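You operate a simulated robot arm through the tools that you are given. There is no shell and no other tool. Be economical: measure what you need, move in short steps, check, and stop when the job is done.

The job below is to be done with a simulated two-armed robot. You get a single attempt, and the scene is never put back.

## Task
Put the medium gutter marked with an orange square on the top of the steel island table away on the gutter bench top. Put the brown glass beaker in the inside of the sink basin. Close the green-handled drawer. Hold the yellow tub on the top of the steel island table steady with one hand and put the tamper with a green handle in it with the other. Push the lower drawer under the hose rack shut. Take the white gasket and put it on the small white tray. Put the small orange crate on the inside of the rinse basin away on the shelf under the white table. Pull the sink door nearer the bin open. Any order will do. Set down upright: medium gutter marked with an orange square.

The check looks at the end state, three seconds after you hand in, the way a careful person would. Anything else that was tipped, shoved, dropped, spilled or broken makes it a failure.

## Robot
Two 7-joint arms with three-finger grippers on one trunk, on a base that drives. Base frame: it is fixed to the floor where the robot stands at the start and does not move with it; the origin is under the middle of the robot, x ahead of it, y to its left, z up; the surface under the hand at the start is at about z = 0.78. Readings come in m, degrees, newtons and seconds.
The left shoulder is at the start at [0.03, 0.124, 1.008], the right one opposite. With the tool pointing down near the work surface each hand reaches from about 0.1 to 0.78 m from the robot's upright axis, wherever it stands, measured 20 degrees to its own side. Places, roughly: brown glass beaker (6x6x4 cm) [0.6, 0.1, 0.8]; green-handled drawer [-3.2, -2.2, 0.7]; gutter bench top [-6.8, -1.9, 0.8]; inside of the sink basin [3, -1.2, 0.7]; lower drawer under the hose rack [2.8, 0.2, 0.5]; medium gutter marked with an orang (18x9x11 cm) [0.8, -0.2, 0.8]; shelf under the white table [-1.4, -0.1, 0.2]; sink door nearer the bin [2.8, -1.5, 0.4]; small orange crate (24x16x10 cm) [2.3, 1.5, 0.9]; small white tray (19x14x3 cm) [2.9, -1.6, 0.9]; tamper with a green handle (4x4x8 cm) [1.5, -0.6, 0.8]; white gasket (6x6x1 cm) [2.9, 0.1, 0.9]; yellow tub (11x11x8 cm) [1.3, -0.3, 0.8]. Payload 2.2 kg a hand.
The tool frame of a hand sits at the grasp point between the pads (the TCP): z along the fingers, y along the line on which they close. The tips reach 0.028 m beyond it. Largest opening 0.102 m; the body of the gripper starts 0.071 m behind the TCP.
Orientation is that of the tool frame in the base frame, as a unit quaternion [x, y, z, w]. With the fingers straight down and closing along the base's y, the tool's x points along the base's -x, its y along +y and its z along -z.

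## Interface
- The arms move only by the tool nudge_tool. It takes "left_moves", "right_moves" or both (then of equal length, played together; a hand with none holds still); each is one flat list of numbers, 6 for each row, row after row: the shift along the base's x, y, z in m, then the turn, a rotation vector about the base's x, y, z in degrees. In form: [x, y, z, rx, ry, rz, x, y, z, rx, ry, rz, ...]. A call has 1 to 20 rows; each row shifts and turns the commanded pose from where the row before left it. "left_claw" and "right_claw" are, for a hand that has rows, the gripper command, from -1 (fully open) to 1 (shut), values between in proportion, set as the call begins (left out, the last holds). A row lasts 0.2 s, in which the tool goes at most 0.05 m and 8.6 degrees; a call with a longer step from one row to the next is refused whole, and so is a gripper value outside its range. A pose out of reach is approached as far as the arm can. The call stops where the force on the tool passes 40 N (or 10 N more than at its start, if that is more) or the arm is blocked; 0.2 s more then pass. Each finger halts on what it meets, pressing with about 43 N; the grip force reading is that of the motor and also rises with nothing between the fingers. The clock runs only during rows and for 0.2 s after the last one: add rows that do not move to give the fingers time. It gives the time, the measured TCP pose, the force on the tool (base axes), the opening and the grip force at its end, in the units of the frame above (readings bear some noise), with the torque about the TCP (base axes, N m) and any sound that the robot's microphone picked up, and new pictures: "pictures" is both (left out), scene, wrist or none (wrist: the cameras of the hands that moved).
- Cameras (640 x 400 px; columns grow to the right, rows downward): "scene" is now at [0.0412, -0.0134, 1.716]; the picture's right is [-0.16, -0.99, 0.00], its down [-0.81, 0.13, -0.57] and it looks along [0.56, -0.09, -0.82] (base axes); focal length 277 px, centre (320, 200). "left" rides on the left gripper at [0.072, 0.038, -0.086] in its tool frame; the picture's right is [-0.47, 0.89, 0.00], its down [-0.60, -0.32, -0.73] and it looks along [-0.65, -0.34, 0.68] (tool axes); focal length 256 px, centre (320, 200). "right" rides on the right gripper at [0.069, 0.044, -0.086] in its tool frame; the picture's right is [-0.53, 0.85, 0.00], its down [-0.58, -0.36, -0.73] and it looks along [-0.62, -0.39, 0.68] (tool axes); focal length 256 px, centre (320, 200).
- raise_lower(by): slides the trunk up (or, below 0, down) by that many m; the arms and the scene camera ride with it, the base frame stays. It gives what a move gives, with no picture.
- steer(legs): drives the robot by 1 to 6 legs, each [ahead, left, turn to the left] in m, m and degrees, along the robot's own axes; the way and the turn of a leg run together, so that a leg with both is an arc; at most 1.5 m and 180 degrees a leg. The arms and the cameras ride along, it lands a little off, and it stops where it bumps. It gives what a move gives, and a new picture of the scene camera.
- head_to(pan, tilt): turns the head with the scene camera to pan (to the left, within 143 degrees either way) and tilt (down, from -29 to 69), counted from straight ahead of the robot. It gives what a move gives, and a new picture of the scene camera.
- pixel_to_xyz(camera, pixels): for up to 12 pixels [column, row] of the newest picture of that camera ("zoom" is the newest enlarged one), the place [x, y, z] in the base frame of the surface seen there, good to about 0.003 m. No time passes.
- close_up(camera, box): a new picture of the part [left, top, right, bottom] of that camera's present view, enlarged. No time passes.
- hand_in(): hands the job in; it is judged then, once.

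Work in short steps. Measure before you move; look again where a grasp or a placing could have gone wrong, and mend it. You have 131 turns and 260 pictures in all, those below and enlarged ones among them. Open the grippers and draw the arms clear of the work before you hand the job in, unless the task says otherwise; then end with one line.

The tools are called after "Call:" by a JSON object that holds its "fn" and its "kwargs". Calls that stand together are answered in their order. nudge_tool: Moves the arms, as the interface text tells. Its arguments: {"type":"object","properties":{"left_moves":{"type":"array"},"left_claw":{"type":"number"},"right_moves":{"type":"array"},"right_claw":{"type":"number"},"pictures":{"type":"string","enum":["both","scene","wrist","none"]}},"required":[]} The other tools are called the same way: raise_lower (by) slides the trunk up or down; steer (legs) drives the base; head_to (pan, tilt) turns the head that bears the scene camera; pixel_to_xyz (camera, pixels) gives the place of the surface under pixels of a picture; close_up (camera, box) takes an enlarged picture of a part of a camera's view; hand_in () hands the job in.

At the start:

```text
time: 0.0
left_ee_pos: [0.5279, 0.1669, 1.0089]
left_tool_rot: [0.0, 1.0, 0.0, 0.0]
left_force: [-0.5, 0.1, 0.6]
left_wrist_torque: [0.01, -0.04, 0.0]
left_gripper_width: 0.1021
left_gripper_force: 0.1
right_ee_pos: [0.3772, -0.1787, 1.0902]
right_tool_rot: [0.0, 1.0, 0.0, 0.0]
right_force: [0.8, -0.2, -0.5]
right_wrist_torque: [0.01, 0.0, -0.03]
right_gripper_width: 0.102
right_gripper_force: 0.0
trunk travel left (down, up): [-0.25, 0.29]
robot x, y, heading: [0.0018, -0.0023, -0.3]
head pan, tilt: [-9.4, 55.2]
```

scene: 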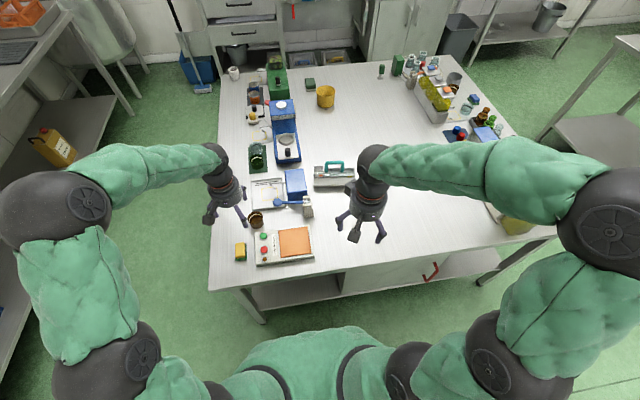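
right: 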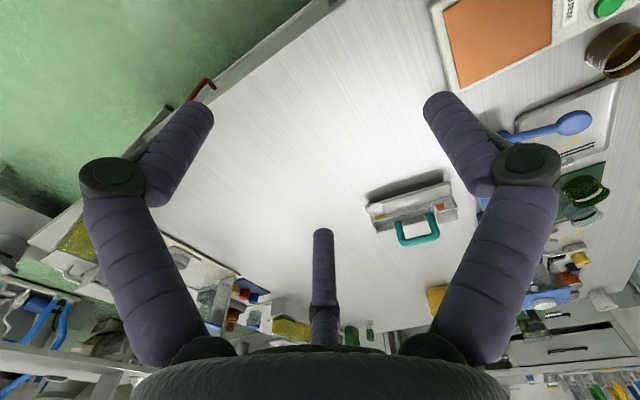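
left: 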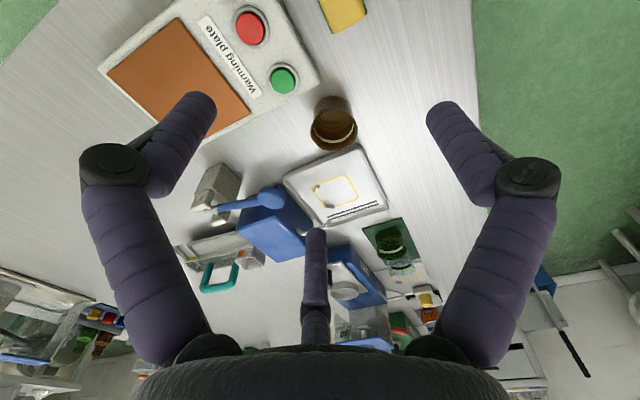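

The scene shows the island table with the brown beaker near (256,218), the gutter near (335,172), and the yellow tub at (325,97). I'll enlarge the work areas to see the details.

Call:
{"fn": "close_up", "kwargs": {"camera": "scene", "box": [220, 140, 380, 240]}}

Call:
{"fn": "close_up", "kwargs": {"camera": "scene", "box": [220, 40, 500, 160]}}

Call:
{"fn": "pixel_to_xyz", "kwargs": {"camera": "scene", "pixels": [[256, 213], [256, 224], [335, 165], [315, 172], [352, 180], [325, 88], [325, 105], [381, 70], [210, 240], [555, 235], [458, 62], [218, 80]]}}

Call:
{"fn": "head_to", "kwargs": {"pan": 0, "tilt": 20}}

```text
4.00 times, centred on (300, 190) of scene
```

zoom: 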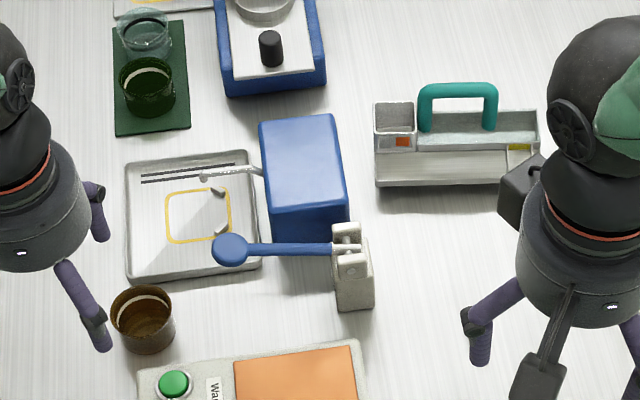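

```text
2.29 times, centred on (360, 100) of scene
```

zoom: 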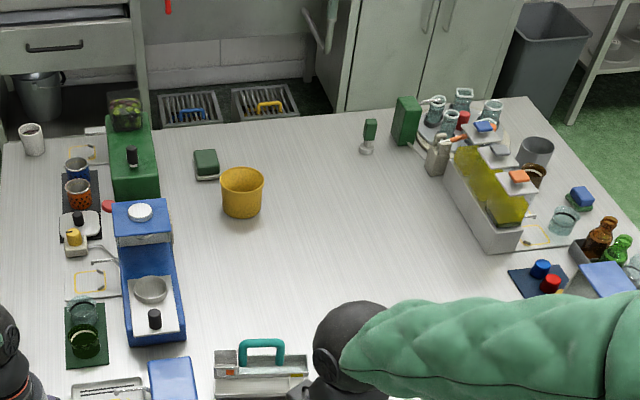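

```text
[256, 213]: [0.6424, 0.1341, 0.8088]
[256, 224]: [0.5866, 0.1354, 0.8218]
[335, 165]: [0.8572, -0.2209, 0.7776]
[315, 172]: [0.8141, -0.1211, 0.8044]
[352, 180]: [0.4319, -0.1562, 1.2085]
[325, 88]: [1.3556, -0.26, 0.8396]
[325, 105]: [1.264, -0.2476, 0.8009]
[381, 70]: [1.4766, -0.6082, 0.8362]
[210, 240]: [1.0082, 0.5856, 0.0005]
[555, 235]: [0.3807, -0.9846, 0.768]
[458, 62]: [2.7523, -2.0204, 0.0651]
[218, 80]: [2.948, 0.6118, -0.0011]
```

```text
time: 1.0
left_ee_pos: [0.5279, 0.1677, 1.008]
left_tool_rot: [0.0, 1.0, 0.0, 0.0]
left_force: [0.1, -0.4, -0.3]
left_wrist_torque: [0.03, 0.0, -0.04]
left_gripper_width: 0.102
left_gripper_force: 0.2
right_ee_pos: [0.3776, -0.1778, 1.0909]
right_tool_rot: [0.0, 1.0, 0.0, -0.001]
right_force: [0.4, 0.7, -0.7]
right_wrist_torque: [0.05, 0.04, -0.02]
right_gripper_width: 0.1022
right_gripper_force: 0.0
trunk travel left (down, up): [-0.25, 0.29]
robot x, y, heading: [-0.0021, 0.0024, -0.1]
head pan, tilt: [0.0, 20.0]
```

scene: 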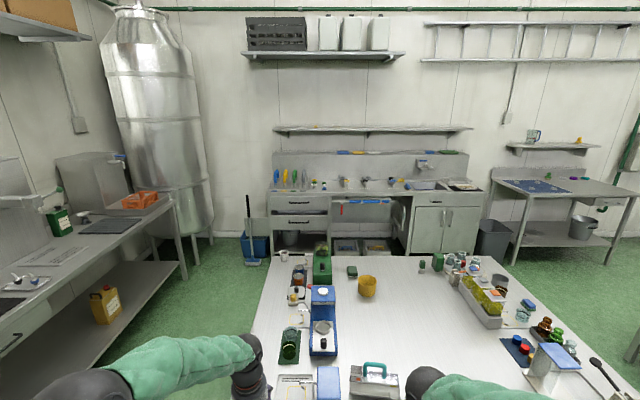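

The far counter spans (270–485,190–250) and a left counter holds the orange crate at (140,200). I'll zoom in and then look around the room.

Call:
{"fn": "close_up", "kwargs": {"camera": "scene", "box": [230, 150, 530, 260]}}

Call:
{"fn": "head_to", "kwargs": {"pan": 60, "tilt": 25}}

Call:
{"fn": "head_to", "kwargs": {"pan": 140, "tilt": 25}}

Call:
{"fn": "head_to", "kwargs": {"pan": -140, "tilt": 25}}

Call:
{"fn": "head_to", "kwargs": {"pan": -70, "tilt": 30}}

```text
2.13 times, centred on (380, 205) of scene
```

zoom: 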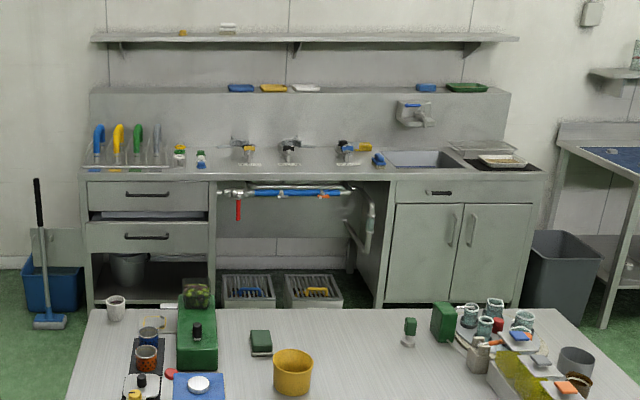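

```text
time: 2.3
left_ee_pos: [0.5277, 0.1678, 1.0088]
left_tool_rot: [0.0, 1.0, 0.0, 0.0]
left_force: [0.7, 0.0, -0.3]
left_wrist_torque: [-0.02, -0.01, -0.03]
left_gripper_width: 0.1018
left_gripper_force: 0.0
right_ee_pos: [0.3783, -0.1778, 1.09]
right_tool_rot: [0.001, 1.0, 0.0, 0.0]
right_force: [0.8, -0.4, 0.3]
right_wrist_torque: [-0.03, 0.01, 0.05]
right_gripper_width: 0.1019
right_gripper_force: 0.0
trunk travel left (down, up): [-0.25, 0.29]
robot x, y, heading: [0.0016, 0.0012, 0.2]
head pan, tilt: [60.0, 25.0]
```

scene: 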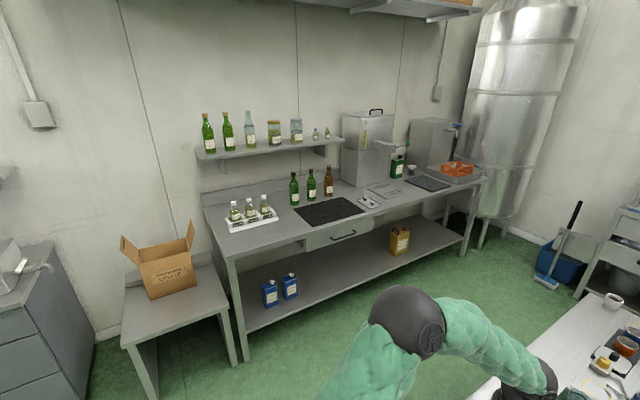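

```text
time: 3.8
left_ee_pos: [0.5277, 0.1675, 1.0086]
left_tool_rot: [0.0, 1.0, 0.001, 0.0]
left_force: [0.0, -0.4, -0.7]
left_wrist_torque: [-0.03, -0.01, 0.0]
left_gripper_width: 0.1023
left_gripper_force: 0.1
right_ee_pos: [0.3789, -0.1785, 1.0905]
right_tool_rot: [0.0, 1.0, 0.001, 0.0]
right_force: [0.4, 0.2, -0.3]
right_wrist_torque: [0.03, -0.02, 0.01]
right_gripper_width: 0.1023
right_gripper_force: 0.0
trunk travel left (down, up): [-0.25, 0.29]
robot x, y, heading: [0.001, 0.0015, 0.0]
head pan, tilt: [140.0, 25.0]
```

scene: 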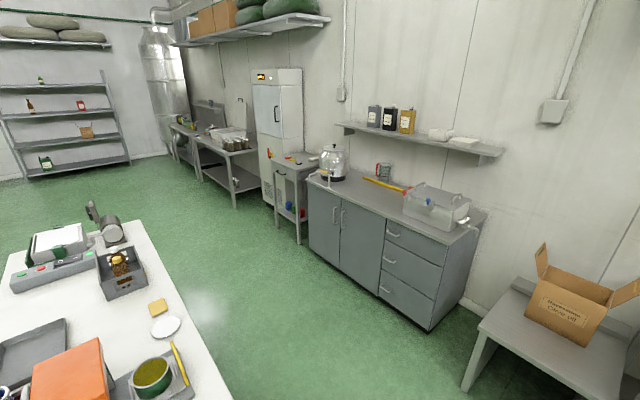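

```text
time: 7.7
left_ee_pos: [0.528, 0.1687, 1.0104]
left_tool_rot: [0.0, 1.0, 0.0, 0.0]
left_force: [-0.9, -0.3, -0.1]
left_wrist_torque: [-0.05, -0.02, -0.01]
left_gripper_width: 0.1021
left_gripper_force: 0.1
right_ee_pos: [0.3777, -0.1778, 1.0901]
right_tool_rot: [0.0, 1.0, 0.0, 0.0]
right_force: [-0.3, 1.1, -1.1]
right_wrist_torque: [-0.01, -0.04, 0.02]
right_gripper_width: 0.102
right_gripper_force: 0.1
trunk travel left (down, up): [-0.25, 0.29]
robot x, y, heading: [0.0004, 0.0024, 0.1]
head pan, tilt: [-140.0, 25.0]
```

scene: 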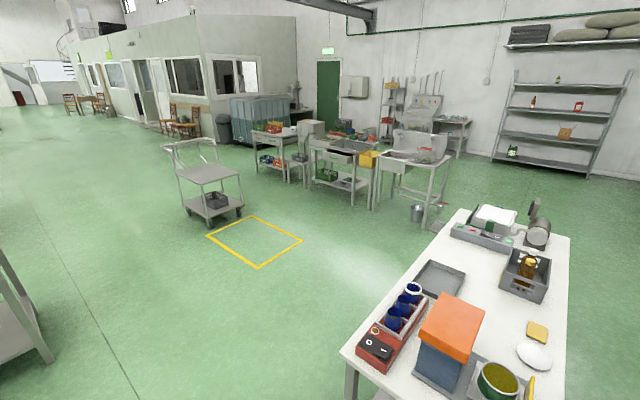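

```text
time: 9.1
left_ee_pos: [0.5273, 0.1679, 1.0083]
left_tool_rot: [0.001, 1.0, 0.0, -0.001]
left_force: [0.7, 0.3, 0.3]
left_wrist_torque: [-0.01, -0.02, 0.0]
left_gripper_width: 0.1022
left_gripper_force: 0.0
right_ee_pos: [0.3779, -0.1789, 1.0912]
right_tool_rot: [0.0, 1.0, 0.0, -0.001]
right_force: [-0.5, -0.2, 0.0]
right_wrist_torque: [-0.01, 0.02, 0.0]
right_gripper_width: 0.102
right_gripper_force: 0.1
trunk travel left (down, up): [-0.25, 0.29]
robot x, y, heading: [0.0021, -0.0033, 0.1]
head pan, tilt: [-70.0, 30.0]
```

scene: 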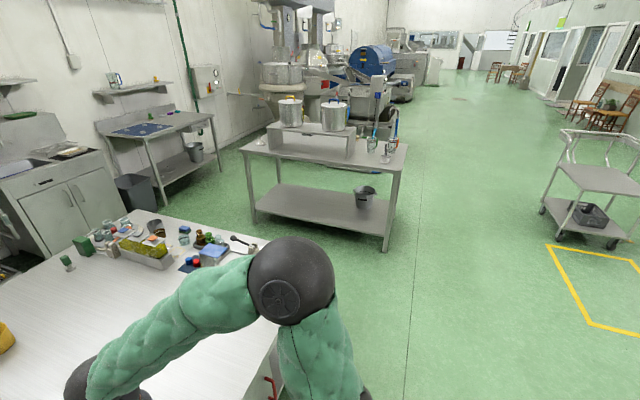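

I've now seen the room: the white table is behind, the green-drawer tables are behind right, and the sink counter is ahead. I'll return the head to the front and measure the island edges and the counter.

Call:
{"fn": "head_to", "kwargs": {"pan": -10, "tilt": 35}}

```text
time: 10.4
left_ee_pos: [0.5281, 0.168, 1.0076]
left_tool_rot: [0.0, 1.0, 0.001, 0.0]
left_force: [0.4, 0.4, -0.6]
left_wrist_torque: [0.01, 0.02, -0.02]
left_gripper_width: 0.1021
left_gripper_force: 0.0
right_ee_pos: [0.3782, -0.1787, 1.0907]
right_tool_rot: [0.001, 1.0, 0.0, -0.001]
right_force: [0.1, -0.6, -0.3]
right_wrist_torque: [-0.02, 0.02, 0.0]
right_gripper_width: 0.1023
right_gripper_force: 0.1
trunk travel left (down, up): [-0.25, 0.29]
robot x, y, heading: [-0.0014, 0.0006, 0.1]
head pan, tilt: [-10.0, 35.0]
```

scene: 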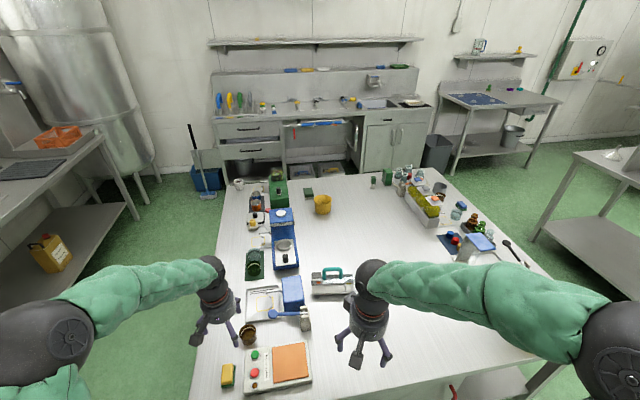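

Measuring the island edges, counter fronts, and obstacles.

Call:
{"fn": "pixel_to_xyz", "kwargs": {"camera": "scene", "pixels": [[226, 187], [350, 172], [440, 172], [520, 255], [205, 330], [235, 168], [365, 165], [430, 150], [205, 190], [108, 133], [70, 150], [545, 210]]}}

Call:
{"fn": "pixel_to_xyz", "kwargs": {"camera": "scene", "pixels": [[130, 205], [100, 270], [222, 124], [380, 120], [425, 118], [378, 107], [415, 104], [399, 133], [255, 150], [255, 130], [60, 138], [372, 180]]}}

Call:
{"fn": "close_up", "kwargs": {"camera": "scene", "box": [200, 80, 440, 200]}}

```text
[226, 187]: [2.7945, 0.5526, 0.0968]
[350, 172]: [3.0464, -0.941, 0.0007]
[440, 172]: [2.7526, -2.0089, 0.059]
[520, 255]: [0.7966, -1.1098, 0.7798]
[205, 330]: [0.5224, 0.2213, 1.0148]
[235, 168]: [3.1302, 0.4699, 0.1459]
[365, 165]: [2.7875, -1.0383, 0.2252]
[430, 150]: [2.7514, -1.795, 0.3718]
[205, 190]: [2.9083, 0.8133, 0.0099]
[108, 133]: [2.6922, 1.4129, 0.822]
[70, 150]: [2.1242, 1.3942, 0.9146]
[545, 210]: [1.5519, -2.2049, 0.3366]
```

```text
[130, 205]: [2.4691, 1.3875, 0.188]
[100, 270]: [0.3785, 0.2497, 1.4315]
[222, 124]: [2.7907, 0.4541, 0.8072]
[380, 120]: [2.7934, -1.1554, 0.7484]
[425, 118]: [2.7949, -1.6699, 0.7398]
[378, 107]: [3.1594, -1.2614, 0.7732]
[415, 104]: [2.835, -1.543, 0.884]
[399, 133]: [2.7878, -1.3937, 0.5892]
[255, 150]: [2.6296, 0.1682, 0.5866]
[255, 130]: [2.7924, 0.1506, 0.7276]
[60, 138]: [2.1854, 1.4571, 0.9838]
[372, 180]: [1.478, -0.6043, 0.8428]
```

```text
2.67 times, centred on (320, 140) of scene
```

zoom: 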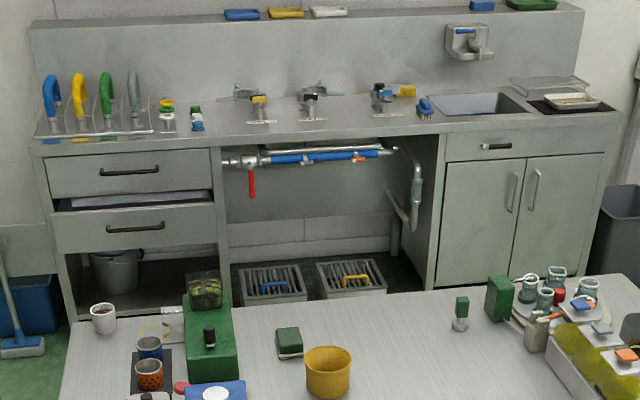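

The lower drawer is open ~0.16 m. I'll begin with the beaker, so first I measure its rim in the left wrist picture and a scene close-up.

Call:
{"fn": "close_up", "kwargs": {"camera": "left", "box": [240, 40, 440, 165]}}

Call:
{"fn": "pixel_to_xyz", "kwargs": {"camera": "left", "pixels": [[314, 108], [355, 105], [334, 98], [334, 122], [312, 130], [357, 128], [333, 146], [300, 70], [345, 160], [300, 185]]}}

Call:
{"fn": "pixel_to_xyz", "kwargs": {"camera": "scene", "pixels": [[248, 342], [248, 328], [241, 330], [256, 330], [255, 345], [330, 280], [332, 270], [322, 207], [300, 180], [430, 185], [345, 180]]}}

```text
3.20 times, centred on (340, 102) of left
```

zoom: 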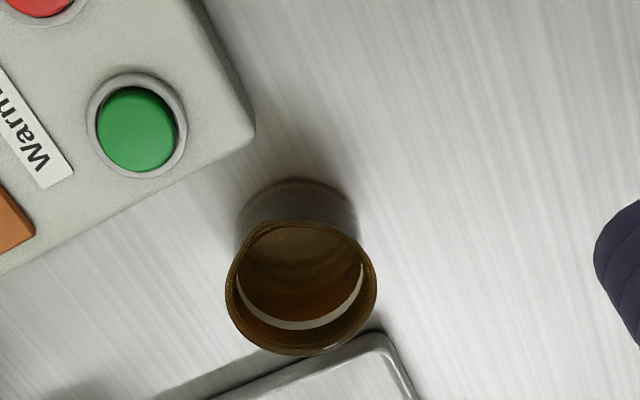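

```text
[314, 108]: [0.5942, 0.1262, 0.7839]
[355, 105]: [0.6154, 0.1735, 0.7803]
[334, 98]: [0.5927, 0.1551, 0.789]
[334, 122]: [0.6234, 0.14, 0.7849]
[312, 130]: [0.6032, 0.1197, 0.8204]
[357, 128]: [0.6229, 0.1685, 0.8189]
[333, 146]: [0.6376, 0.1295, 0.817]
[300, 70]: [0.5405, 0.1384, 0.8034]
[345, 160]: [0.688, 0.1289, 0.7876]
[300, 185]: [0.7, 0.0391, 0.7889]
```

```text
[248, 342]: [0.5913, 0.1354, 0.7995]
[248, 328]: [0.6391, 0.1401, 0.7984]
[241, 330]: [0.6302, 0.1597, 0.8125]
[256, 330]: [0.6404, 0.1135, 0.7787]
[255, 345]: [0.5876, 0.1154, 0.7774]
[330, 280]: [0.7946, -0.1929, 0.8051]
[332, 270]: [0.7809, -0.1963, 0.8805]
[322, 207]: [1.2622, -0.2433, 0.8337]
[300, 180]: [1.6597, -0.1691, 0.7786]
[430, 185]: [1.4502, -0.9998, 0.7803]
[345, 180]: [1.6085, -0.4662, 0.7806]
```

Beaker centre is about (0.613, 0.143), rim z≈0.82. I move the left hand above it and down to z≈0.815, closing along y.

Call:
{"fn": "nudge_tool", "kwargs": {"left_moves": [0.0425, -0.0125, 0, 0, 0, 0, 0.0425, -0.0125, 0, 0, 0, 0, 0, 0, -0.045, 0, 0, 0, 0, 0, -0.045, 0, 0, 0, 0, 0, -0.04, 0, 0, 0, 0, 0, -0.03, 0, 0, 0], "left_claw": -1, "pictures": "wrist"}}

```text
time: 11.8
left_ee_pos: [0.6141, 0.141, 0.8491]
left_tool_rot: [0.0, 1.0, 0.0, 0.0]
left_force: [0.1, 0.5, 0.6]
left_wrist_torque: [0.0, 0.03, 0.02]
left_gripper_width: 0.102
left_gripper_force: 0.1
right_ee_pos: [0.3781, -0.1791, 1.0905]
right_tool_rot: [0.0, 1.0, 0.0, 0.0]
right_force: [-0.3, 0.0, 0.3]
right_wrist_torque: [0.0, -0.01, -0.01]
right_gripper_width: 0.1021
right_gripper_force: 0.1
trunk travel left (down, up): [-0.25, 0.29]
robot x, y, heading: [0.0033, -0.001, -0.0]
head pan, tilt: [-10.0, 35.0]
```

left: 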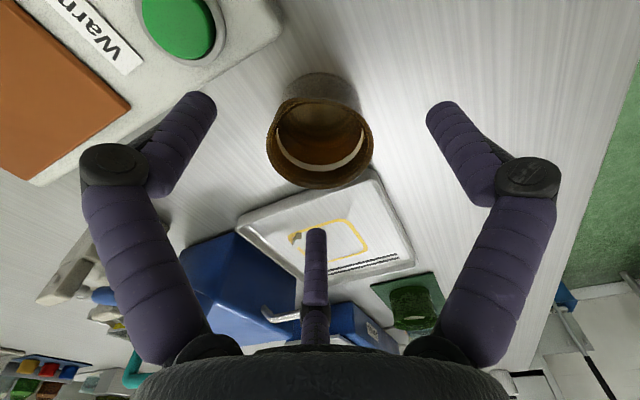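

The beaker sits between the fingertips. Descending 0.033 m and closing.

Call:
{"fn": "nudge_tool", "kwargs": {"left_moves": [0, 0, -0.02, 0, 0, 0, 0, 0, -0.013, 0, 0, 0], "pictures": "none"}}

Call:
{"fn": "nudge_tool", "kwargs": {"left_moves": [0, 0, 0, 0, 0, 0, 0, 0, 0, 0, 0, 0, 0, 0, 0, 0, 0, 0], "left_claw": 1, "pictures": "wrist"}}

```text
time: 12.4
left_ee_pos: [0.6138, 0.1431, 0.8201]
left_tool_rot: [0.0, 1.0, 0.0, 0.003]
left_force: [-2.9, -0.9, 15.6]
left_wrist_torque: [-0.53, 0.9, -0.2]
left_gripper_width: 0.1023
left_gripper_force: 0.4
right_ee_pos: [0.3765, -0.1785, 1.0906]
right_tool_rot: [0.0, 1.0, 0.0, 0.001]
right_force: [-0.9, -1.1, 0.0]
right_wrist_torque: [0.01, -0.01, 0.01]
right_gripper_width: 0.1018
right_gripper_force: 0.0
trunk travel left (down, up): [-0.25, 0.29]
robot x, y, heading: [0.0003, -0.0011, -0.1]
head pan, tilt: [-10.0, 35.0]
```

```text
time: 12.8
left_ee_pos: [0.6024, 0.1374, 0.8253]
left_tool_rot: [-0.001, 1.0, 0.0, -0.004]
left_force: [-49.1, -20.1, 67.3]
left_wrist_torque: [-2.12, 3.91, 0.19]
left_gripper_width: 0.0749
left_gripper_force: 42.0
right_ee_pos: [0.3679, -0.1825, 1.0951]
right_tool_rot: [0.001, 1.0, 0.002, 0.004]
right_force: [-0.9, 0.1, -0.7]
right_wrist_torque: [0.05, -0.06, 0.02]
right_gripper_width: 0.1022
right_gripper_force: 0.1
trunk travel left (down, up): [-0.25, 0.29]
robot x, y, heading: [0.0006, -0.0019, 0.1]
head pan, tilt: [-10.0, 35.0]
stopped in row 1 (left hand): the force on the tool passed its limit at 49 N (the readings are from after the stop); the commanded pose is now the measured one
```

left: 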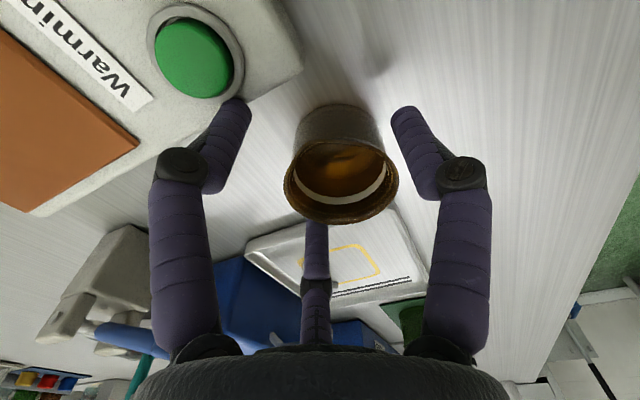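

The left finger assembly touched something (contact ~5 cm robot-side, right of the TCP — likely the warming plate). I look at the scene close up before doing anything else.

Call:
{"fn": "nudge_tool", "kwargs": {"left_moves": [0, 0, 0.01, 0, 0, 0, 0, 0, 0.02, 0, 0, 0, 0, 0, 0.02, 0, 0, 0], "left_claw": -1, "pictures": "scene"}}

Call:
{"fn": "close_up", "kwargs": {"camera": "scene", "box": [190, 280, 430, 400]}}

Call:
{"fn": "pixel_to_xyz", "kwargs": {"camera": "zoom", "pixels": [[430, 250], [390, 165], [420, 195], [530, 210], [450, 260]]}}

```text
time: 13.6
left_ee_pos: [0.6154, 0.1426, 0.8681]
left_tool_rot: [-0.001, 1.0, 0.0, 0.0]
left_force: [-0.2, 0.2, 0.0]
left_wrist_torque: [0.0, -0.01, 0.0]
left_gripper_width: 0.1019
left_gripper_force: 0.0
right_ee_pos: [0.3788, -0.1781, 1.0905]
right_tool_rot: [0.0, 1.0, -0.001, 0.001]
right_force: [0.1, 0.7, -0.2]
right_wrist_torque: [-0.01, 0.01, 0.02]
right_gripper_width: 0.1021
right_gripper_force: 0.1
trunk travel left (down, up): [-0.25, 0.29]
robot x, y, heading: [0.0034, -0.0032, -0.1]
head pan, tilt: [-10.0, 35.0]
```

scene: 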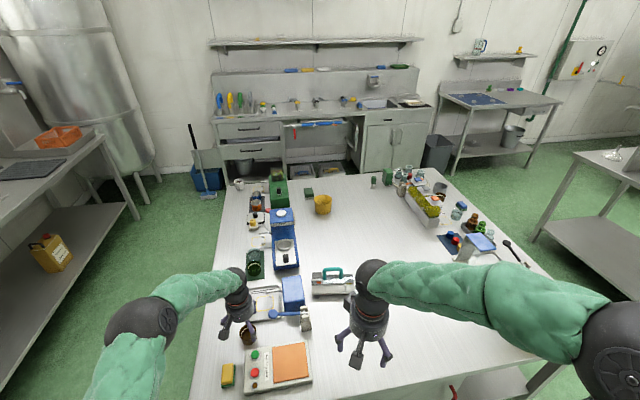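

```text
2.67 times, centred on (310, 340) of scene
```

zoom: 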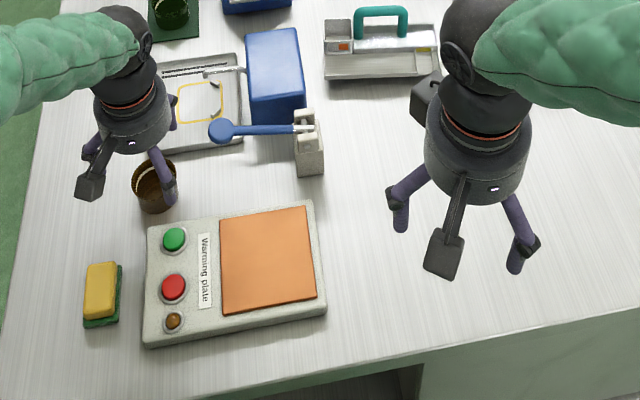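

```text
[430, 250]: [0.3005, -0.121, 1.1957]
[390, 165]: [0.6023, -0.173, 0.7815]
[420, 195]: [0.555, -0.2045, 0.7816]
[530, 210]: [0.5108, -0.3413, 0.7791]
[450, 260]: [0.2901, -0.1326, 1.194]
```

I measure the warming plate's far edge and the beaker's surroundings to see what the finger hit.

Call:
{"fn": "pixel_to_xyz", "kwargs": {"camera": "zoom", "pixels": [[152, 232], [180, 226], [220, 218], [260, 212], [308, 206], [165, 210], [200, 208], [150, 175], [135, 185], [174, 182], [120, 290], [175, 240]]}}

Call:
{"fn": "close_up", "kwargs": {"camera": "scene", "box": [205, 310, 305, 380]}}

```text
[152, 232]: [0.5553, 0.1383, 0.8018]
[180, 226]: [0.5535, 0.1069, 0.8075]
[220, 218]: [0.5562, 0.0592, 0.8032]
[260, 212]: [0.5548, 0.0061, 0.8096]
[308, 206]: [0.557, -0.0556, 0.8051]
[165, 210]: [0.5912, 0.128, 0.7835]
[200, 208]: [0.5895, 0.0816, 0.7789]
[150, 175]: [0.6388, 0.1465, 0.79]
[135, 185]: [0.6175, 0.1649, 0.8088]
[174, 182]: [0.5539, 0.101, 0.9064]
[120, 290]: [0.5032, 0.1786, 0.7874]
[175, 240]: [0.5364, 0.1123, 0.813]
```

```text
5.71 times, centred on (255, 345) of scene
```

zoom: 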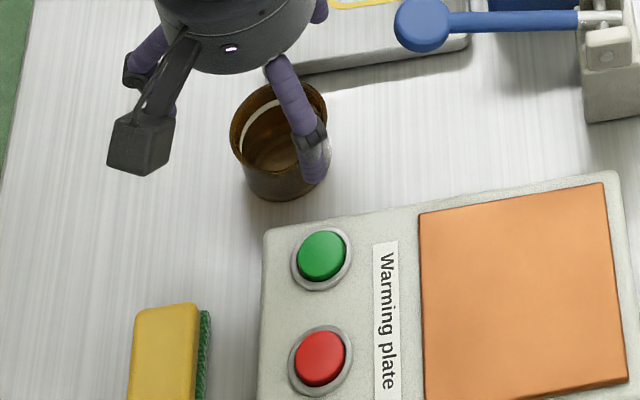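

The right finger reads (0.554, 0.101, 0.906), well off the expected line, so the fingers may be laid out differently from the description. I measure fingertip points in both wrist pictures.

Call:
{"fn": "pixel_to_xyz", "kwargs": {"camera": "right", "pixels": [[200, 112], [190, 125], [440, 105], [450, 125], [323, 235], [323, 245], [323, 290], [115, 175], [525, 165], [323, 232]]}}

Call:
{"fn": "nudge_tool", "kwargs": {"right_moves": [0, 0, 0, 0, 0, 0, 0, 0, 0, 0, 0, 0, 0, 0, 0, 0, 0, 0], "right_claw": 1, "pictures": "both"}}

Call:
{"fn": "close_up", "kwargs": {"camera": "scene", "box": [310, 290, 430, 390]}}

```text
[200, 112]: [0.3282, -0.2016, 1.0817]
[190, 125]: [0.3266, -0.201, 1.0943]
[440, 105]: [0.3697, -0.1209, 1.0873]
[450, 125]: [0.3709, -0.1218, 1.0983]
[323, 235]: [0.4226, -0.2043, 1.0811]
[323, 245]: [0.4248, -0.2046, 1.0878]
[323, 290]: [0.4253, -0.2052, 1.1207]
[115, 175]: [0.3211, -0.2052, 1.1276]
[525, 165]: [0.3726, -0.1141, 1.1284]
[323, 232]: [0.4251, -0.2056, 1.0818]
```

```text
time: 14.4
left_ee_pos: [0.6142, 0.1422, 0.8673]
left_tool_rot: [0.0, 1.0, 0.0, -0.001]
left_force: [-0.2, -0.5, 0.6]
left_wrist_torque: [-0.02, -0.03, 0.01]
left_gripper_width: 0.1023
left_gripper_force: 0.0
right_ee_pos: [0.3784, -0.1789, 1.0903]
right_tool_rot: [0.0, 1.0, 0.001, 0.0]
right_force: [0.6, 0.4, -0.2]
right_wrist_torque: [0.0, 0.01, 0.01]
right_gripper_width: 0.0022
right_gripper_force: 31.9
trunk travel left (down, up): [-0.25, 0.29]
robot x, y, heading: [-0.0031, 0.0004, -0.1]
head pan, tilt: [-10.0, 35.0]
```

scene: 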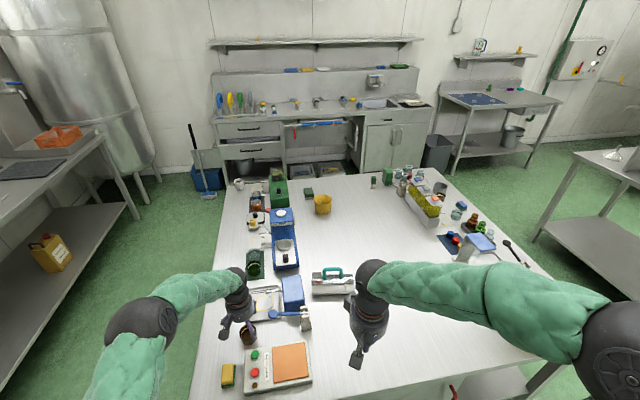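
right: 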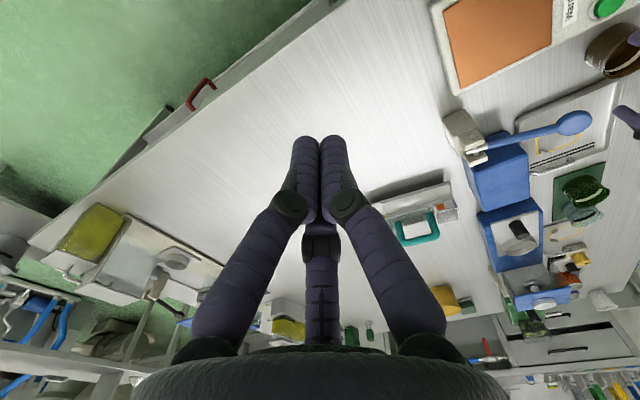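

```text
4.00 times, centred on (370, 340) of scene
```

zoom: 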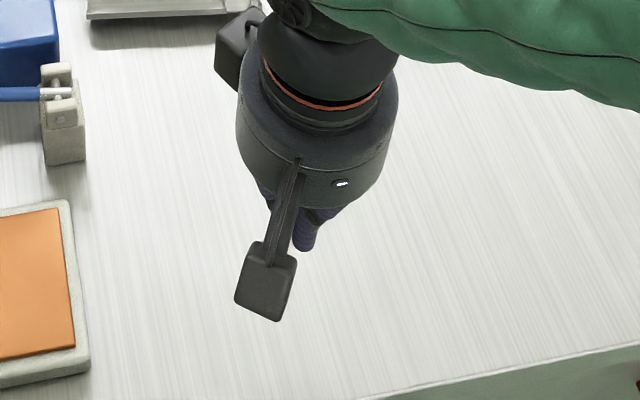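

The hand turns out to be a three-finger radial gripper: fingers at base angles ≈90°, 210° and 330° around the TCP, and the 210° one hit the warming plate. I turn the left hand +30° about z so the fingers sit at 0/120/240°, and narrow it to 0.08.

Call:
{"fn": "nudge_tool", "kwargs": {"left_moves": [0, 0, 0, 0, 0, 7.5, 0, 0, 0, 0, 0, 7.5, 0, 0, 0, 0, 0, 7.5, 0, 0, 0, 0, 0, 7.5], "left_claw": -0.57, "pictures": "wrist"}}

Call:
{"fn": "pixel_to_xyz", "kwargs": {"camera": "left", "pixels": [[205, 112], [430, 112], [316, 225], [316, 240]]}}

```text
time: 15.4
left_ee_pos: [0.6138, 0.1423, 0.8691]
left_tool_rot: [-0.26, 0.966, 0.0, -0.001]
left_force: [-0.3, 0.1, -0.3]
left_wrist_torque: [0.03, -0.01, -0.03]
left_gripper_width: 0.0802
left_gripper_force: 0.1
right_ee_pos: [0.3771, -0.178, 1.0901]
right_tool_rot: [0.001, 1.0, 0.001, -0.001]
right_force: [0.1, 0.8, -0.9]
right_wrist_torque: [-0.02, 0.0, 0.01]
right_gripper_width: 0.0021
right_gripper_force: 31.3
trunk travel left (down, up): [-0.25, 0.29]
robot x, y, heading: [-0.0022, 0.0003, -0.1]
head pan, tilt: [-10.0, 35.0]
```

left: 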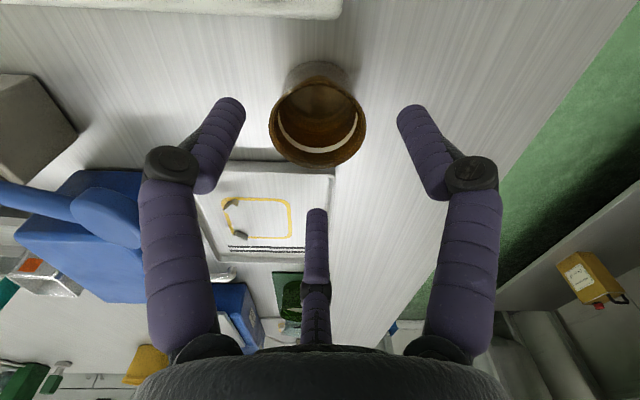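

```text
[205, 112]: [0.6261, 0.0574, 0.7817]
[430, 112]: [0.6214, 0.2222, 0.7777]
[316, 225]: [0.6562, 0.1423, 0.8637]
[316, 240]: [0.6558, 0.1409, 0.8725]
```

Finger now at 0°, as intended. I check the beaker rim position against the TCP.

Call:
{"fn": "pixel_to_xyz", "kwargs": {"camera": "left", "pixels": [[273, 125], [363, 127], [318, 164], [295, 158], [345, 158], [270, 171], [327, 170]]}}

```text
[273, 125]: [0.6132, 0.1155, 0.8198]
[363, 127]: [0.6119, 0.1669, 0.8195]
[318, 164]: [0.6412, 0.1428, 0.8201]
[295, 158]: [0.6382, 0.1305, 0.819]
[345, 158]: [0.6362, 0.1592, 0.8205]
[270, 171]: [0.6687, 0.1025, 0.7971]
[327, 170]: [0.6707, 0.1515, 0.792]
```

Beaker centre (0.612, 0.142), and the tray edge is at x≈0.669 with a top of 0.797. I narrow to 0.072, go down to TCP z≈0.825 and grasp.

Call:
{"fn": "nudge_tool", "kwargs": {"left_moves": [-0.001, 0, -0.02, 0, 0, 0, 0, 0, -0.022, 0, 0, 0, 0, 0, 0, 0, 0, 0], "left_claw": -0.41, "pictures": "none"}}

Call:
{"fn": "nudge_tool", "kwargs": {"left_moves": [0, 0, 0, 0, 0, 0, 0, 0, 0, 0, 0, 0, 0, 0, 0, 0, 0, 0], "left_claw": 1, "pictures": "wrist"}}

```text
time: 16.2
left_ee_pos: [0.6131, 0.141, 0.8264]
left_tool_rot: [-0.259, 0.966, -0.001, -0.001]
left_force: [-0.2, -0.5, 0.2]
left_wrist_torque: [-0.02, -0.03, 0.0]
left_gripper_width: 0.0719
left_gripper_force: 0.0
right_ee_pos: [0.3781, -0.1779, 1.0901]
right_tool_rot: [-0.001, 1.0, 0.001, 0.0]
right_force: [0.0, 0.0, 0.1]
right_wrist_torque: [0.01, 0.01, 0.02]
right_gripper_width: 0.002
right_gripper_force: 31.1
trunk travel left (down, up): [-0.25, 0.29]
robot x, y, heading: [-0.0008, 0.003, 0.3]
head pan, tilt: [-10.0, 35.0]
```

```text
time: 17.0
left_ee_pos: [0.6115, 0.1414, 0.8263]
left_tool_rot: [-0.261, 0.965, 0.0, -0.001]
left_force: [0.4, 0.8, 2.7]
left_wrist_torque: [0.1, 0.06, 0.01]
left_gripper_width: 0.0534
left_gripper_force: 42.5
right_ee_pos: [0.3779, -0.1785, 1.0911]
right_tool_rot: [0.0, 1.0, 0.0, 0.0]
right_force: [0.0, 0.5, 0.3]
right_wrist_torque: [0.01, -0.02, -0.03]
right_gripper_width: 0.0021
right_gripper_force: 31.7
trunk travel left (down, up): [-0.25, 0.29]
robot x, y, heading: [-0.0006, -0.0024, -0.0]
head pan, tilt: [-10.0, 35.0]
```

left: 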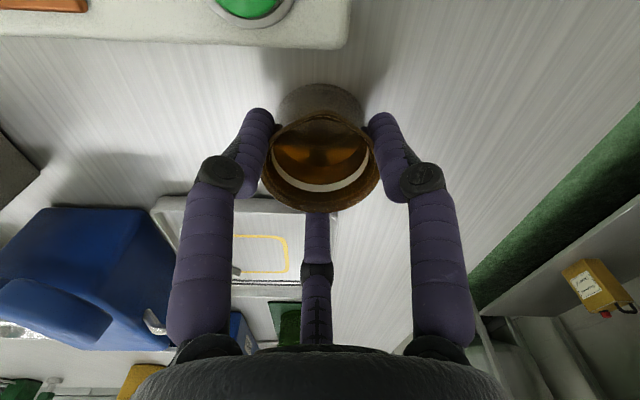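

Beaker gripped (0.053). I lift it and draw the arm back for driving.

Call:
{"fn": "nudge_tool", "kwargs": {"left_moves": [0, 0, 0.03, 0, 0, 0, 0, 0, 0.045, 0, 0, 0, 0, 0, 0.045, 0, 0, 0, 0, 0, 0.045, 0, 0, 0, 0, 0, 0.045, 0, 0, 0, -0.045, 0, 0.02, 0, 0, 0, -0.045, 0, 0, 0, 0, 0, -0.045, 0, 0, 0, 0, 0, -0.045, 0, 0, 0, 0, 0, -0.045, 0, 0, 0, 0, 0], "pictures": "scene"}}

```text
time: 19.2
left_ee_pos: [0.3851, 0.1416, 1.0574]
left_tool_rot: [-0.26, 0.966, -0.001, 0.0]
left_force: [-1.1, 0.3, -0.5]
left_wrist_torque: [-0.01, -0.01, 0.01]
left_gripper_width: 0.0019
left_gripper_force: 31.1
right_ee_pos: [0.3756, -0.1781, 1.091]
right_tool_rot: [-0.001, 1.0, 0.0, 0.001]
right_force: [0.1, -0.2, -1.2]
right_wrist_torque: [0.0, -0.03, -0.03]
right_gripper_width: 0.002
right_gripper_force: 31.7
trunk travel left (down, up): [-0.25, 0.29]
robot x, y, heading: [0.0015, -0.0008, -0.0]
head pan, tilt: [-10.0, 35.0]
```

scene: 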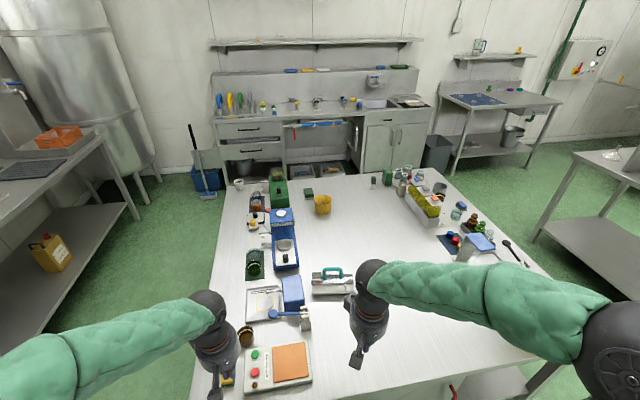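

The beaker slipped out: the left width reads 0.002 and it still stands near (246,337). I check that it's upright and remeasure it.

Call:
{"fn": "close_up", "kwargs": {"camera": "scene", "box": [205, 310, 305, 380]}}

Call:
{"fn": "pixel_to_xyz", "kwargs": {"camera": "zoom", "pixels": [[240, 130], [210, 130], [270, 130], [235, 170], [235, 95], [235, 200]]}}

```text
5.71 times, centred on (255, 345) of scene
```

zoom: 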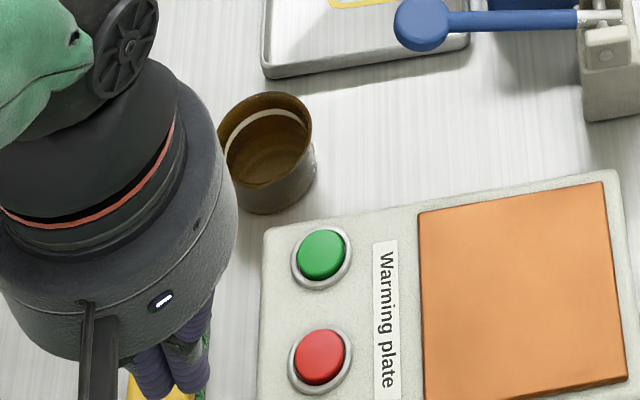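

```text
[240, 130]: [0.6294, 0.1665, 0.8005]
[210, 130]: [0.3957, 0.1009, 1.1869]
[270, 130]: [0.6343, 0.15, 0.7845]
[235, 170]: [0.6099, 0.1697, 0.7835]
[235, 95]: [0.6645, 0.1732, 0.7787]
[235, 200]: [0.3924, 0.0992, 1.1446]
```

The beaker is upright but shifted slightly. I bring the open left hand back above it to remeasure.

Call:
{"fn": "nudge_tool", "kwargs": {"left_moves": [0.045, 0, 0, 0, 0, 0, 0.045, 0, 0, 0, 0, 0, 0.045, 0, 0, 0, 0, 0, 0.045, 0, 0, 0, 0, 0, 0.045, 0, 0, 0, 0, 0, 0, 0.01, -0.05, 0, 0, 0, 0, 0, -0.05, 0, 0, 0, 0, 0, -0.05, 0, 0, 0, 0, 0, 0, 0, 0, 0], "left_claw": -0.41, "pictures": "wrist"}}

```text
refused: row 6 steps farther than a row can; nothing moved
```

Row 6 was just over the limit; I resend it a little shorter.

Call:
{"fn": "nudge_tool", "kwargs": {"left_moves": [0.045, 0, 0, 0, 0, 0, 0.045, 0, 0, 0, 0, 0, 0.045, 0, 0, 0, 0, 0, 0.045, 0, 0, 0, 0, 0, 0.045, 0, 0, 0, 0, 0, 0, 0.01, -0.045, 0, 0, 0, 0, 0, -0.045, 0, 0, 0, 0, 0, -0.045, 0, 0, 0, 0, 0, -0.015, 0, 0, 0], "left_claw": -0.41, "pictures": "wrist"}}

```text
time: 21.2
left_ee_pos: [0.6134, 0.1514, 0.9057]
left_tool_rot: [-0.26, 0.966, 0.0, 0.0]
left_force: [1.0, -0.2, 0.3]
left_wrist_torque: [-0.03, 0.01, -0.03]
left_gripper_width: 0.0717
left_gripper_force: 0.2
right_ee_pos: [0.3781, -0.1785, 1.0901]
right_tool_rot: [-0.001, 1.0, 0.0, 0.0]
right_force: [-0.4, -0.4, -0.1]
right_wrist_torque: [0.02, -0.02, -0.03]
right_gripper_width: 0.0022
right_gripper_force: 31.3
trunk travel left (down, up): [-0.25, 0.29]
robot x, y, heading: [0.0006, -0.0017, -0.0]
head pan, tilt: [-10.0, 35.0]
```

left: 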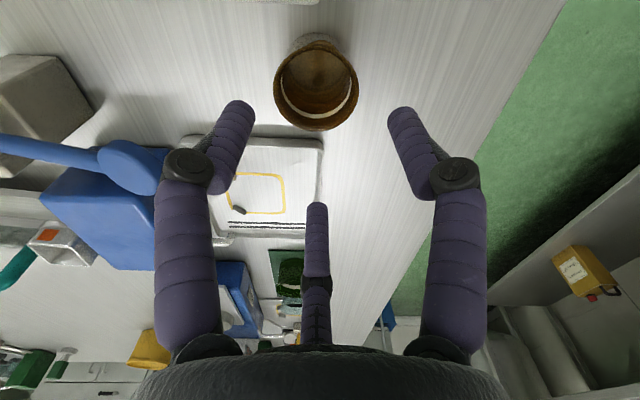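

Call:
{"fn": "pixel_to_xyz", "kwargs": {"camera": "left", "pixels": [[276, 95], [355, 95], [316, 130], [335, 126], [297, 126], [318, 50], [315, 100], [250, 140]]}}

Call:
{"fn": "close_up", "kwargs": {"camera": "left", "box": [240, 20, 400, 140]}}

```text
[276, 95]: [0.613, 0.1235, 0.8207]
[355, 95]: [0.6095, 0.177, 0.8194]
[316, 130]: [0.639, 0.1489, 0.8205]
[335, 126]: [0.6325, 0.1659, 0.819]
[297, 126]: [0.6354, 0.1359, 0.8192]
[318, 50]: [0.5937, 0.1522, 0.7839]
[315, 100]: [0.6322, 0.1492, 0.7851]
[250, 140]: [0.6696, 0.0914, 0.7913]
```

```text
3.33 times, centred on (320, 80) of left
```

zoom: 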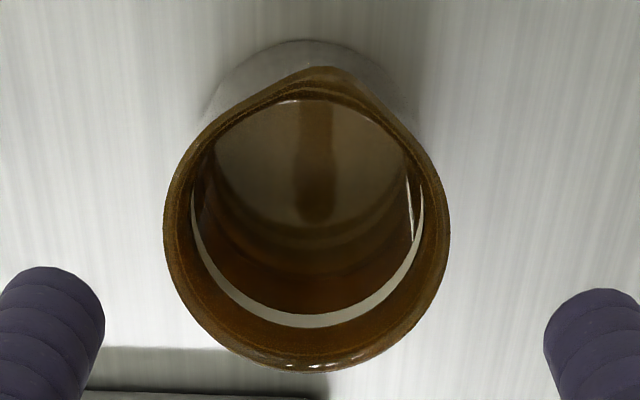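

Beaker centre (0.610, 0.150). This time I go deeper, to TCP z≈0.812, with the opening narrowed to 0.066.

Call:
{"fn": "nudge_tool", "kwargs": {"left_moves": [-0.003, -0.001, -0.04, 0, 0, 0, 0, 0, -0.035, 0, 0, 0, 0, 0, -0.012, 0, 0, 0, 0, 0, -0.007, 0, 0, 0], "left_claw": -0.29, "pictures": "none"}}

Call:
{"fn": "nudge_tool", "kwargs": {"left_moves": [0, 0, 0, 0, 0, 0, 0, 0, 0, 0, 0, 0, 0, 0, 0, 0, 0, 0], "left_claw": 1, "pictures": "none"}}

Call:
{"fn": "nudge_tool", "kwargs": {"left_moves": [0, 0, 0.015, 0, 0, 0, 0, 0, 0.02, 0, 0, 0, 0, 0, 0.03, 0, 0, 0], "pictures": "wrist"}}

```text
time: 22.2
left_ee_pos: [0.6106, 0.1503, 0.8116]
left_tool_rot: [-0.259, 0.966, 0.0, -0.001]
left_force: [0.0, 0.1, 0.5]
left_wrist_torque: [0.01, -0.02, -0.02]
left_gripper_width: 0.0657
left_gripper_force: 0.0
right_ee_pos: [0.3776, -0.1784, 1.0892]
right_tool_rot: [0.001, 1.0, -0.001, 0.0]
right_force: [-0.9, -0.2, 0.1]
right_wrist_torque: [0.0, -0.01, 0.02]
right_gripper_width: 0.002
right_gripper_force: 31.5
trunk travel left (down, up): [-0.25, 0.29]
robot x, y, heading: [-0.0017, 0.0039, 0.1]
head pan, tilt: [-10.0, 35.0]
```

```text
time: 23.0
left_ee_pos: [0.61, 0.1505, 0.8116]
left_tool_rot: [-0.259, 0.966, 0.0, -0.001]
left_force: [1.0, 0.1, 0.1]
left_wrist_torque: [0.02, 0.01, -0.01]
left_gripper_width: 0.0528
left_gripper_force: 43.2
right_ee_pos: [0.3791, -0.1779, 1.0907]
right_tool_rot: [0.001, 1.0, -0.001, 0.0]
right_force: [-0.2, -0.3, 0.3]
right_wrist_torque: [-0.01, -0.01, 0.02]
right_gripper_width: 0.002
right_gripper_force: 32.0
trunk travel left (down, up): [-0.25, 0.29]
robot x, y, heading: [-0.0003, 0.0033, -0.1]
head pan, tilt: [-10.0, 35.0]
```

```text
time: 23.8
left_ee_pos: [0.6084, 0.1506, 0.8773]
left_tool_rot: [-0.259, 0.966, -0.001, 0.0]
left_force: [-0.9, 0.3, -1.0]
left_wrist_torque: [0.03, -0.04, -0.01]
left_gripper_width: 0.0527
left_gripper_force: 43.4
right_ee_pos: [0.3777, -0.1792, 1.0905]
right_tool_rot: [0.0, 1.0, 0.0, 0.0]
right_force: [0.7, -0.2, 0.5]
right_wrist_torque: [-0.01, 0.0, -0.03]
right_gripper_width: 0.0021
right_gripper_force: 31.7
trunk travel left (down, up): [-0.25, 0.29]
robot x, y, heading: [0.0002, -0.0014, 0.3]
head pan, tilt: [-10.0, 35.0]
```

left: 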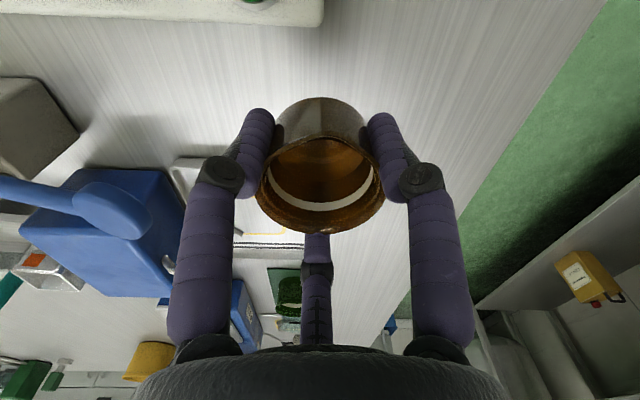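

The beaker is held securely now. I lift and retract it, and measure the table's left edge for the drive.

Call:
{"fn": "nudge_tool", "kwargs": {"left_moves": [0, 0, 0.045, 0, 0, 0, 0, 0, 0.045, 0, 0, 0, 0, 0, 0.045, 0, 0, 0, 0, 0, 0.045, 0, 0, 0, -0.045, 0, 0, 0, 0, 0, -0.045, 0, 0, 0, 0, 0, -0.045, 0, 0, 0, 0, 0, -0.045, 0, 0, 0, 0, 0, -0.045, 0, 0, 0, 0, 0], "pictures": "scene"}}

Call:
{"fn": "pixel_to_xyz", "kwargs": {"camera": "scene", "pixels": [[206, 345], [222, 240], [228, 205], [236, 186], [260, 178], [415, 172], [25, 225], [5, 360], [150, 180], [10, 205]]}}

```text
time: 25.8
left_ee_pos: [0.3843, 0.1511, 1.0586]
left_tool_rot: [-0.259, 0.966, 0.0, 0.0]
left_force: [-1.0, -1.1, -1.0]
left_wrist_torque: [-0.04, -0.03, 0.03]
left_gripper_width: 0.0531
left_gripper_force: 43.2
right_ee_pos: [0.3772, -0.1779, 1.0907]
right_tool_rot: [0.0, 1.0, 0.0, 0.001]
right_force: [-0.1, -0.3, 0.5]
right_wrist_torque: [0.01, -0.04, 0.01]
right_gripper_width: 0.0021
right_gripper_force: 31.1
trunk travel left (down, up): [-0.25, 0.29]
robot x, y, heading: [0.0025, 0.0028, 0.2]
head pan, tilt: [-10.0, 35.0]
```

scene: 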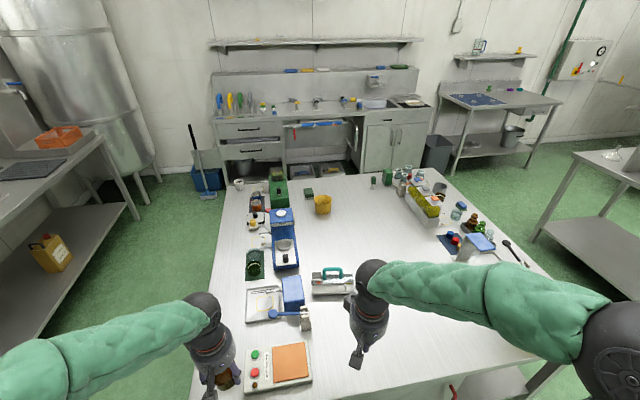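

```text
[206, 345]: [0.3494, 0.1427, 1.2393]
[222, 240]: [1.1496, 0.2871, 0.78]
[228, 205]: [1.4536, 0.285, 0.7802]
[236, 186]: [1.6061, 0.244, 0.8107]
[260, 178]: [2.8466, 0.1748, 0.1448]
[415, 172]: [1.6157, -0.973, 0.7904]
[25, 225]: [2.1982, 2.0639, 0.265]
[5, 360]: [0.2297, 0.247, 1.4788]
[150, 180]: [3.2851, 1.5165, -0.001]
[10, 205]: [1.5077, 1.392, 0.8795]
```

The island spans x 0.37–1.68, y −1.1–0.3; the left corridor is 1.09 m wide. I drive back, left, forward, then right toward the drawer bay.

Call:
{"fn": "steer", "kwargs": {"legs": [[-0.25, 0, 0], [0, 0.82, 0], [1.2, 0, 0], [1.18, 0, 0], [0, -0.62, 0]]}}

```text
time: 45.9
left_ee_pos: [2.5081, 0.351, 1.0571]
left_tool_rot: [-0.255, 0.967, 0.0, 0.0]
left_force: [-0.1, -0.3, -1.2]
left_wrist_torque: [0.01, -0.03, -0.01]
left_gripper_width: 0.053
left_gripper_force: 42.7
right_ee_pos: [2.4962, 0.0211, 1.0897]
right_tool_rot: [0.005, 1.0, 0.0, 0.0]
right_force: [-0.1, 0.3, 0.4]
right_wrist_torque: [0.0, 0.02, 0.04]
right_gripper_width: 0.0021
right_gripper_force: 32.0
trunk travel left (down, up): [-0.25, 0.29]
robot x, y, heading: [2.1198, 0.2052, -0.7]
head pan, tilt: [-10.0, 35.0]
```

scene: 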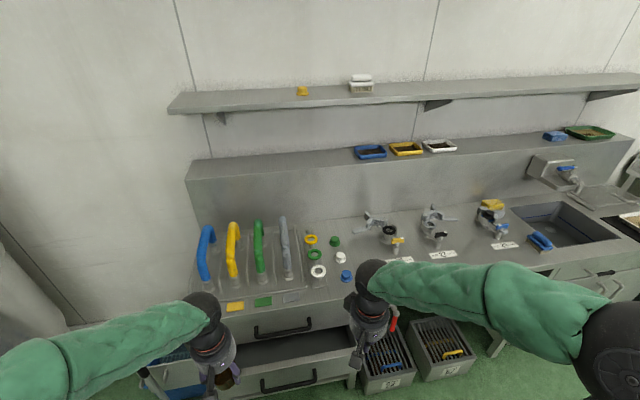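

The counter is in view. I zoom in on the rings at (318,270) and the drawers.

Call:
{"fn": "close_up", "kwargs": {"camera": "scene", "box": [280, 220, 380, 300]}}

Call:
{"fn": "pixel_to_xyz", "kwargs": {"camera": "scene", "pixels": [[311, 270], [325, 270], [318, 264], [318, 276], [318, 285], [315, 250], [300, 310], [270, 378], [330, 370], [255, 385], [335, 315], [345, 262]]}}

```text
5.00 times, centred on (330, 260) of scene
```

zoom: 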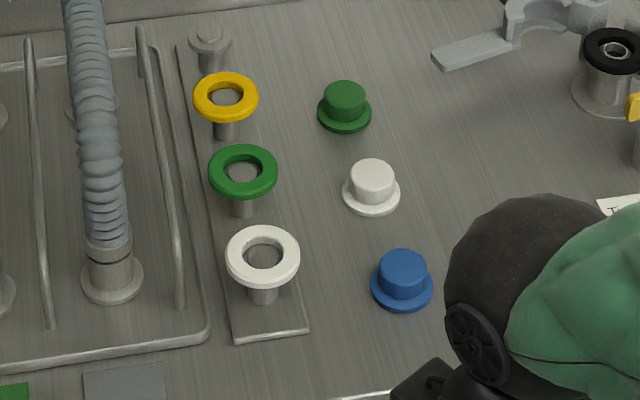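

```text
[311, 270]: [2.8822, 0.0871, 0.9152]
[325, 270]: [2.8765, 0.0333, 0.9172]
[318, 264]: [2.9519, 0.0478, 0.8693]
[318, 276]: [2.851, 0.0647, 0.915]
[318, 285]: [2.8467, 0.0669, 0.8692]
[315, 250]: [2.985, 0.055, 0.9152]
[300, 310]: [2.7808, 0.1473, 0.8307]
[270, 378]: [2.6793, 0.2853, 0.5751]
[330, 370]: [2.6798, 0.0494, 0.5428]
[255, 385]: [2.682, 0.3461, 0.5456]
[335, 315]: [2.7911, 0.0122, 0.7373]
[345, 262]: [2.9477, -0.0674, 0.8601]
```

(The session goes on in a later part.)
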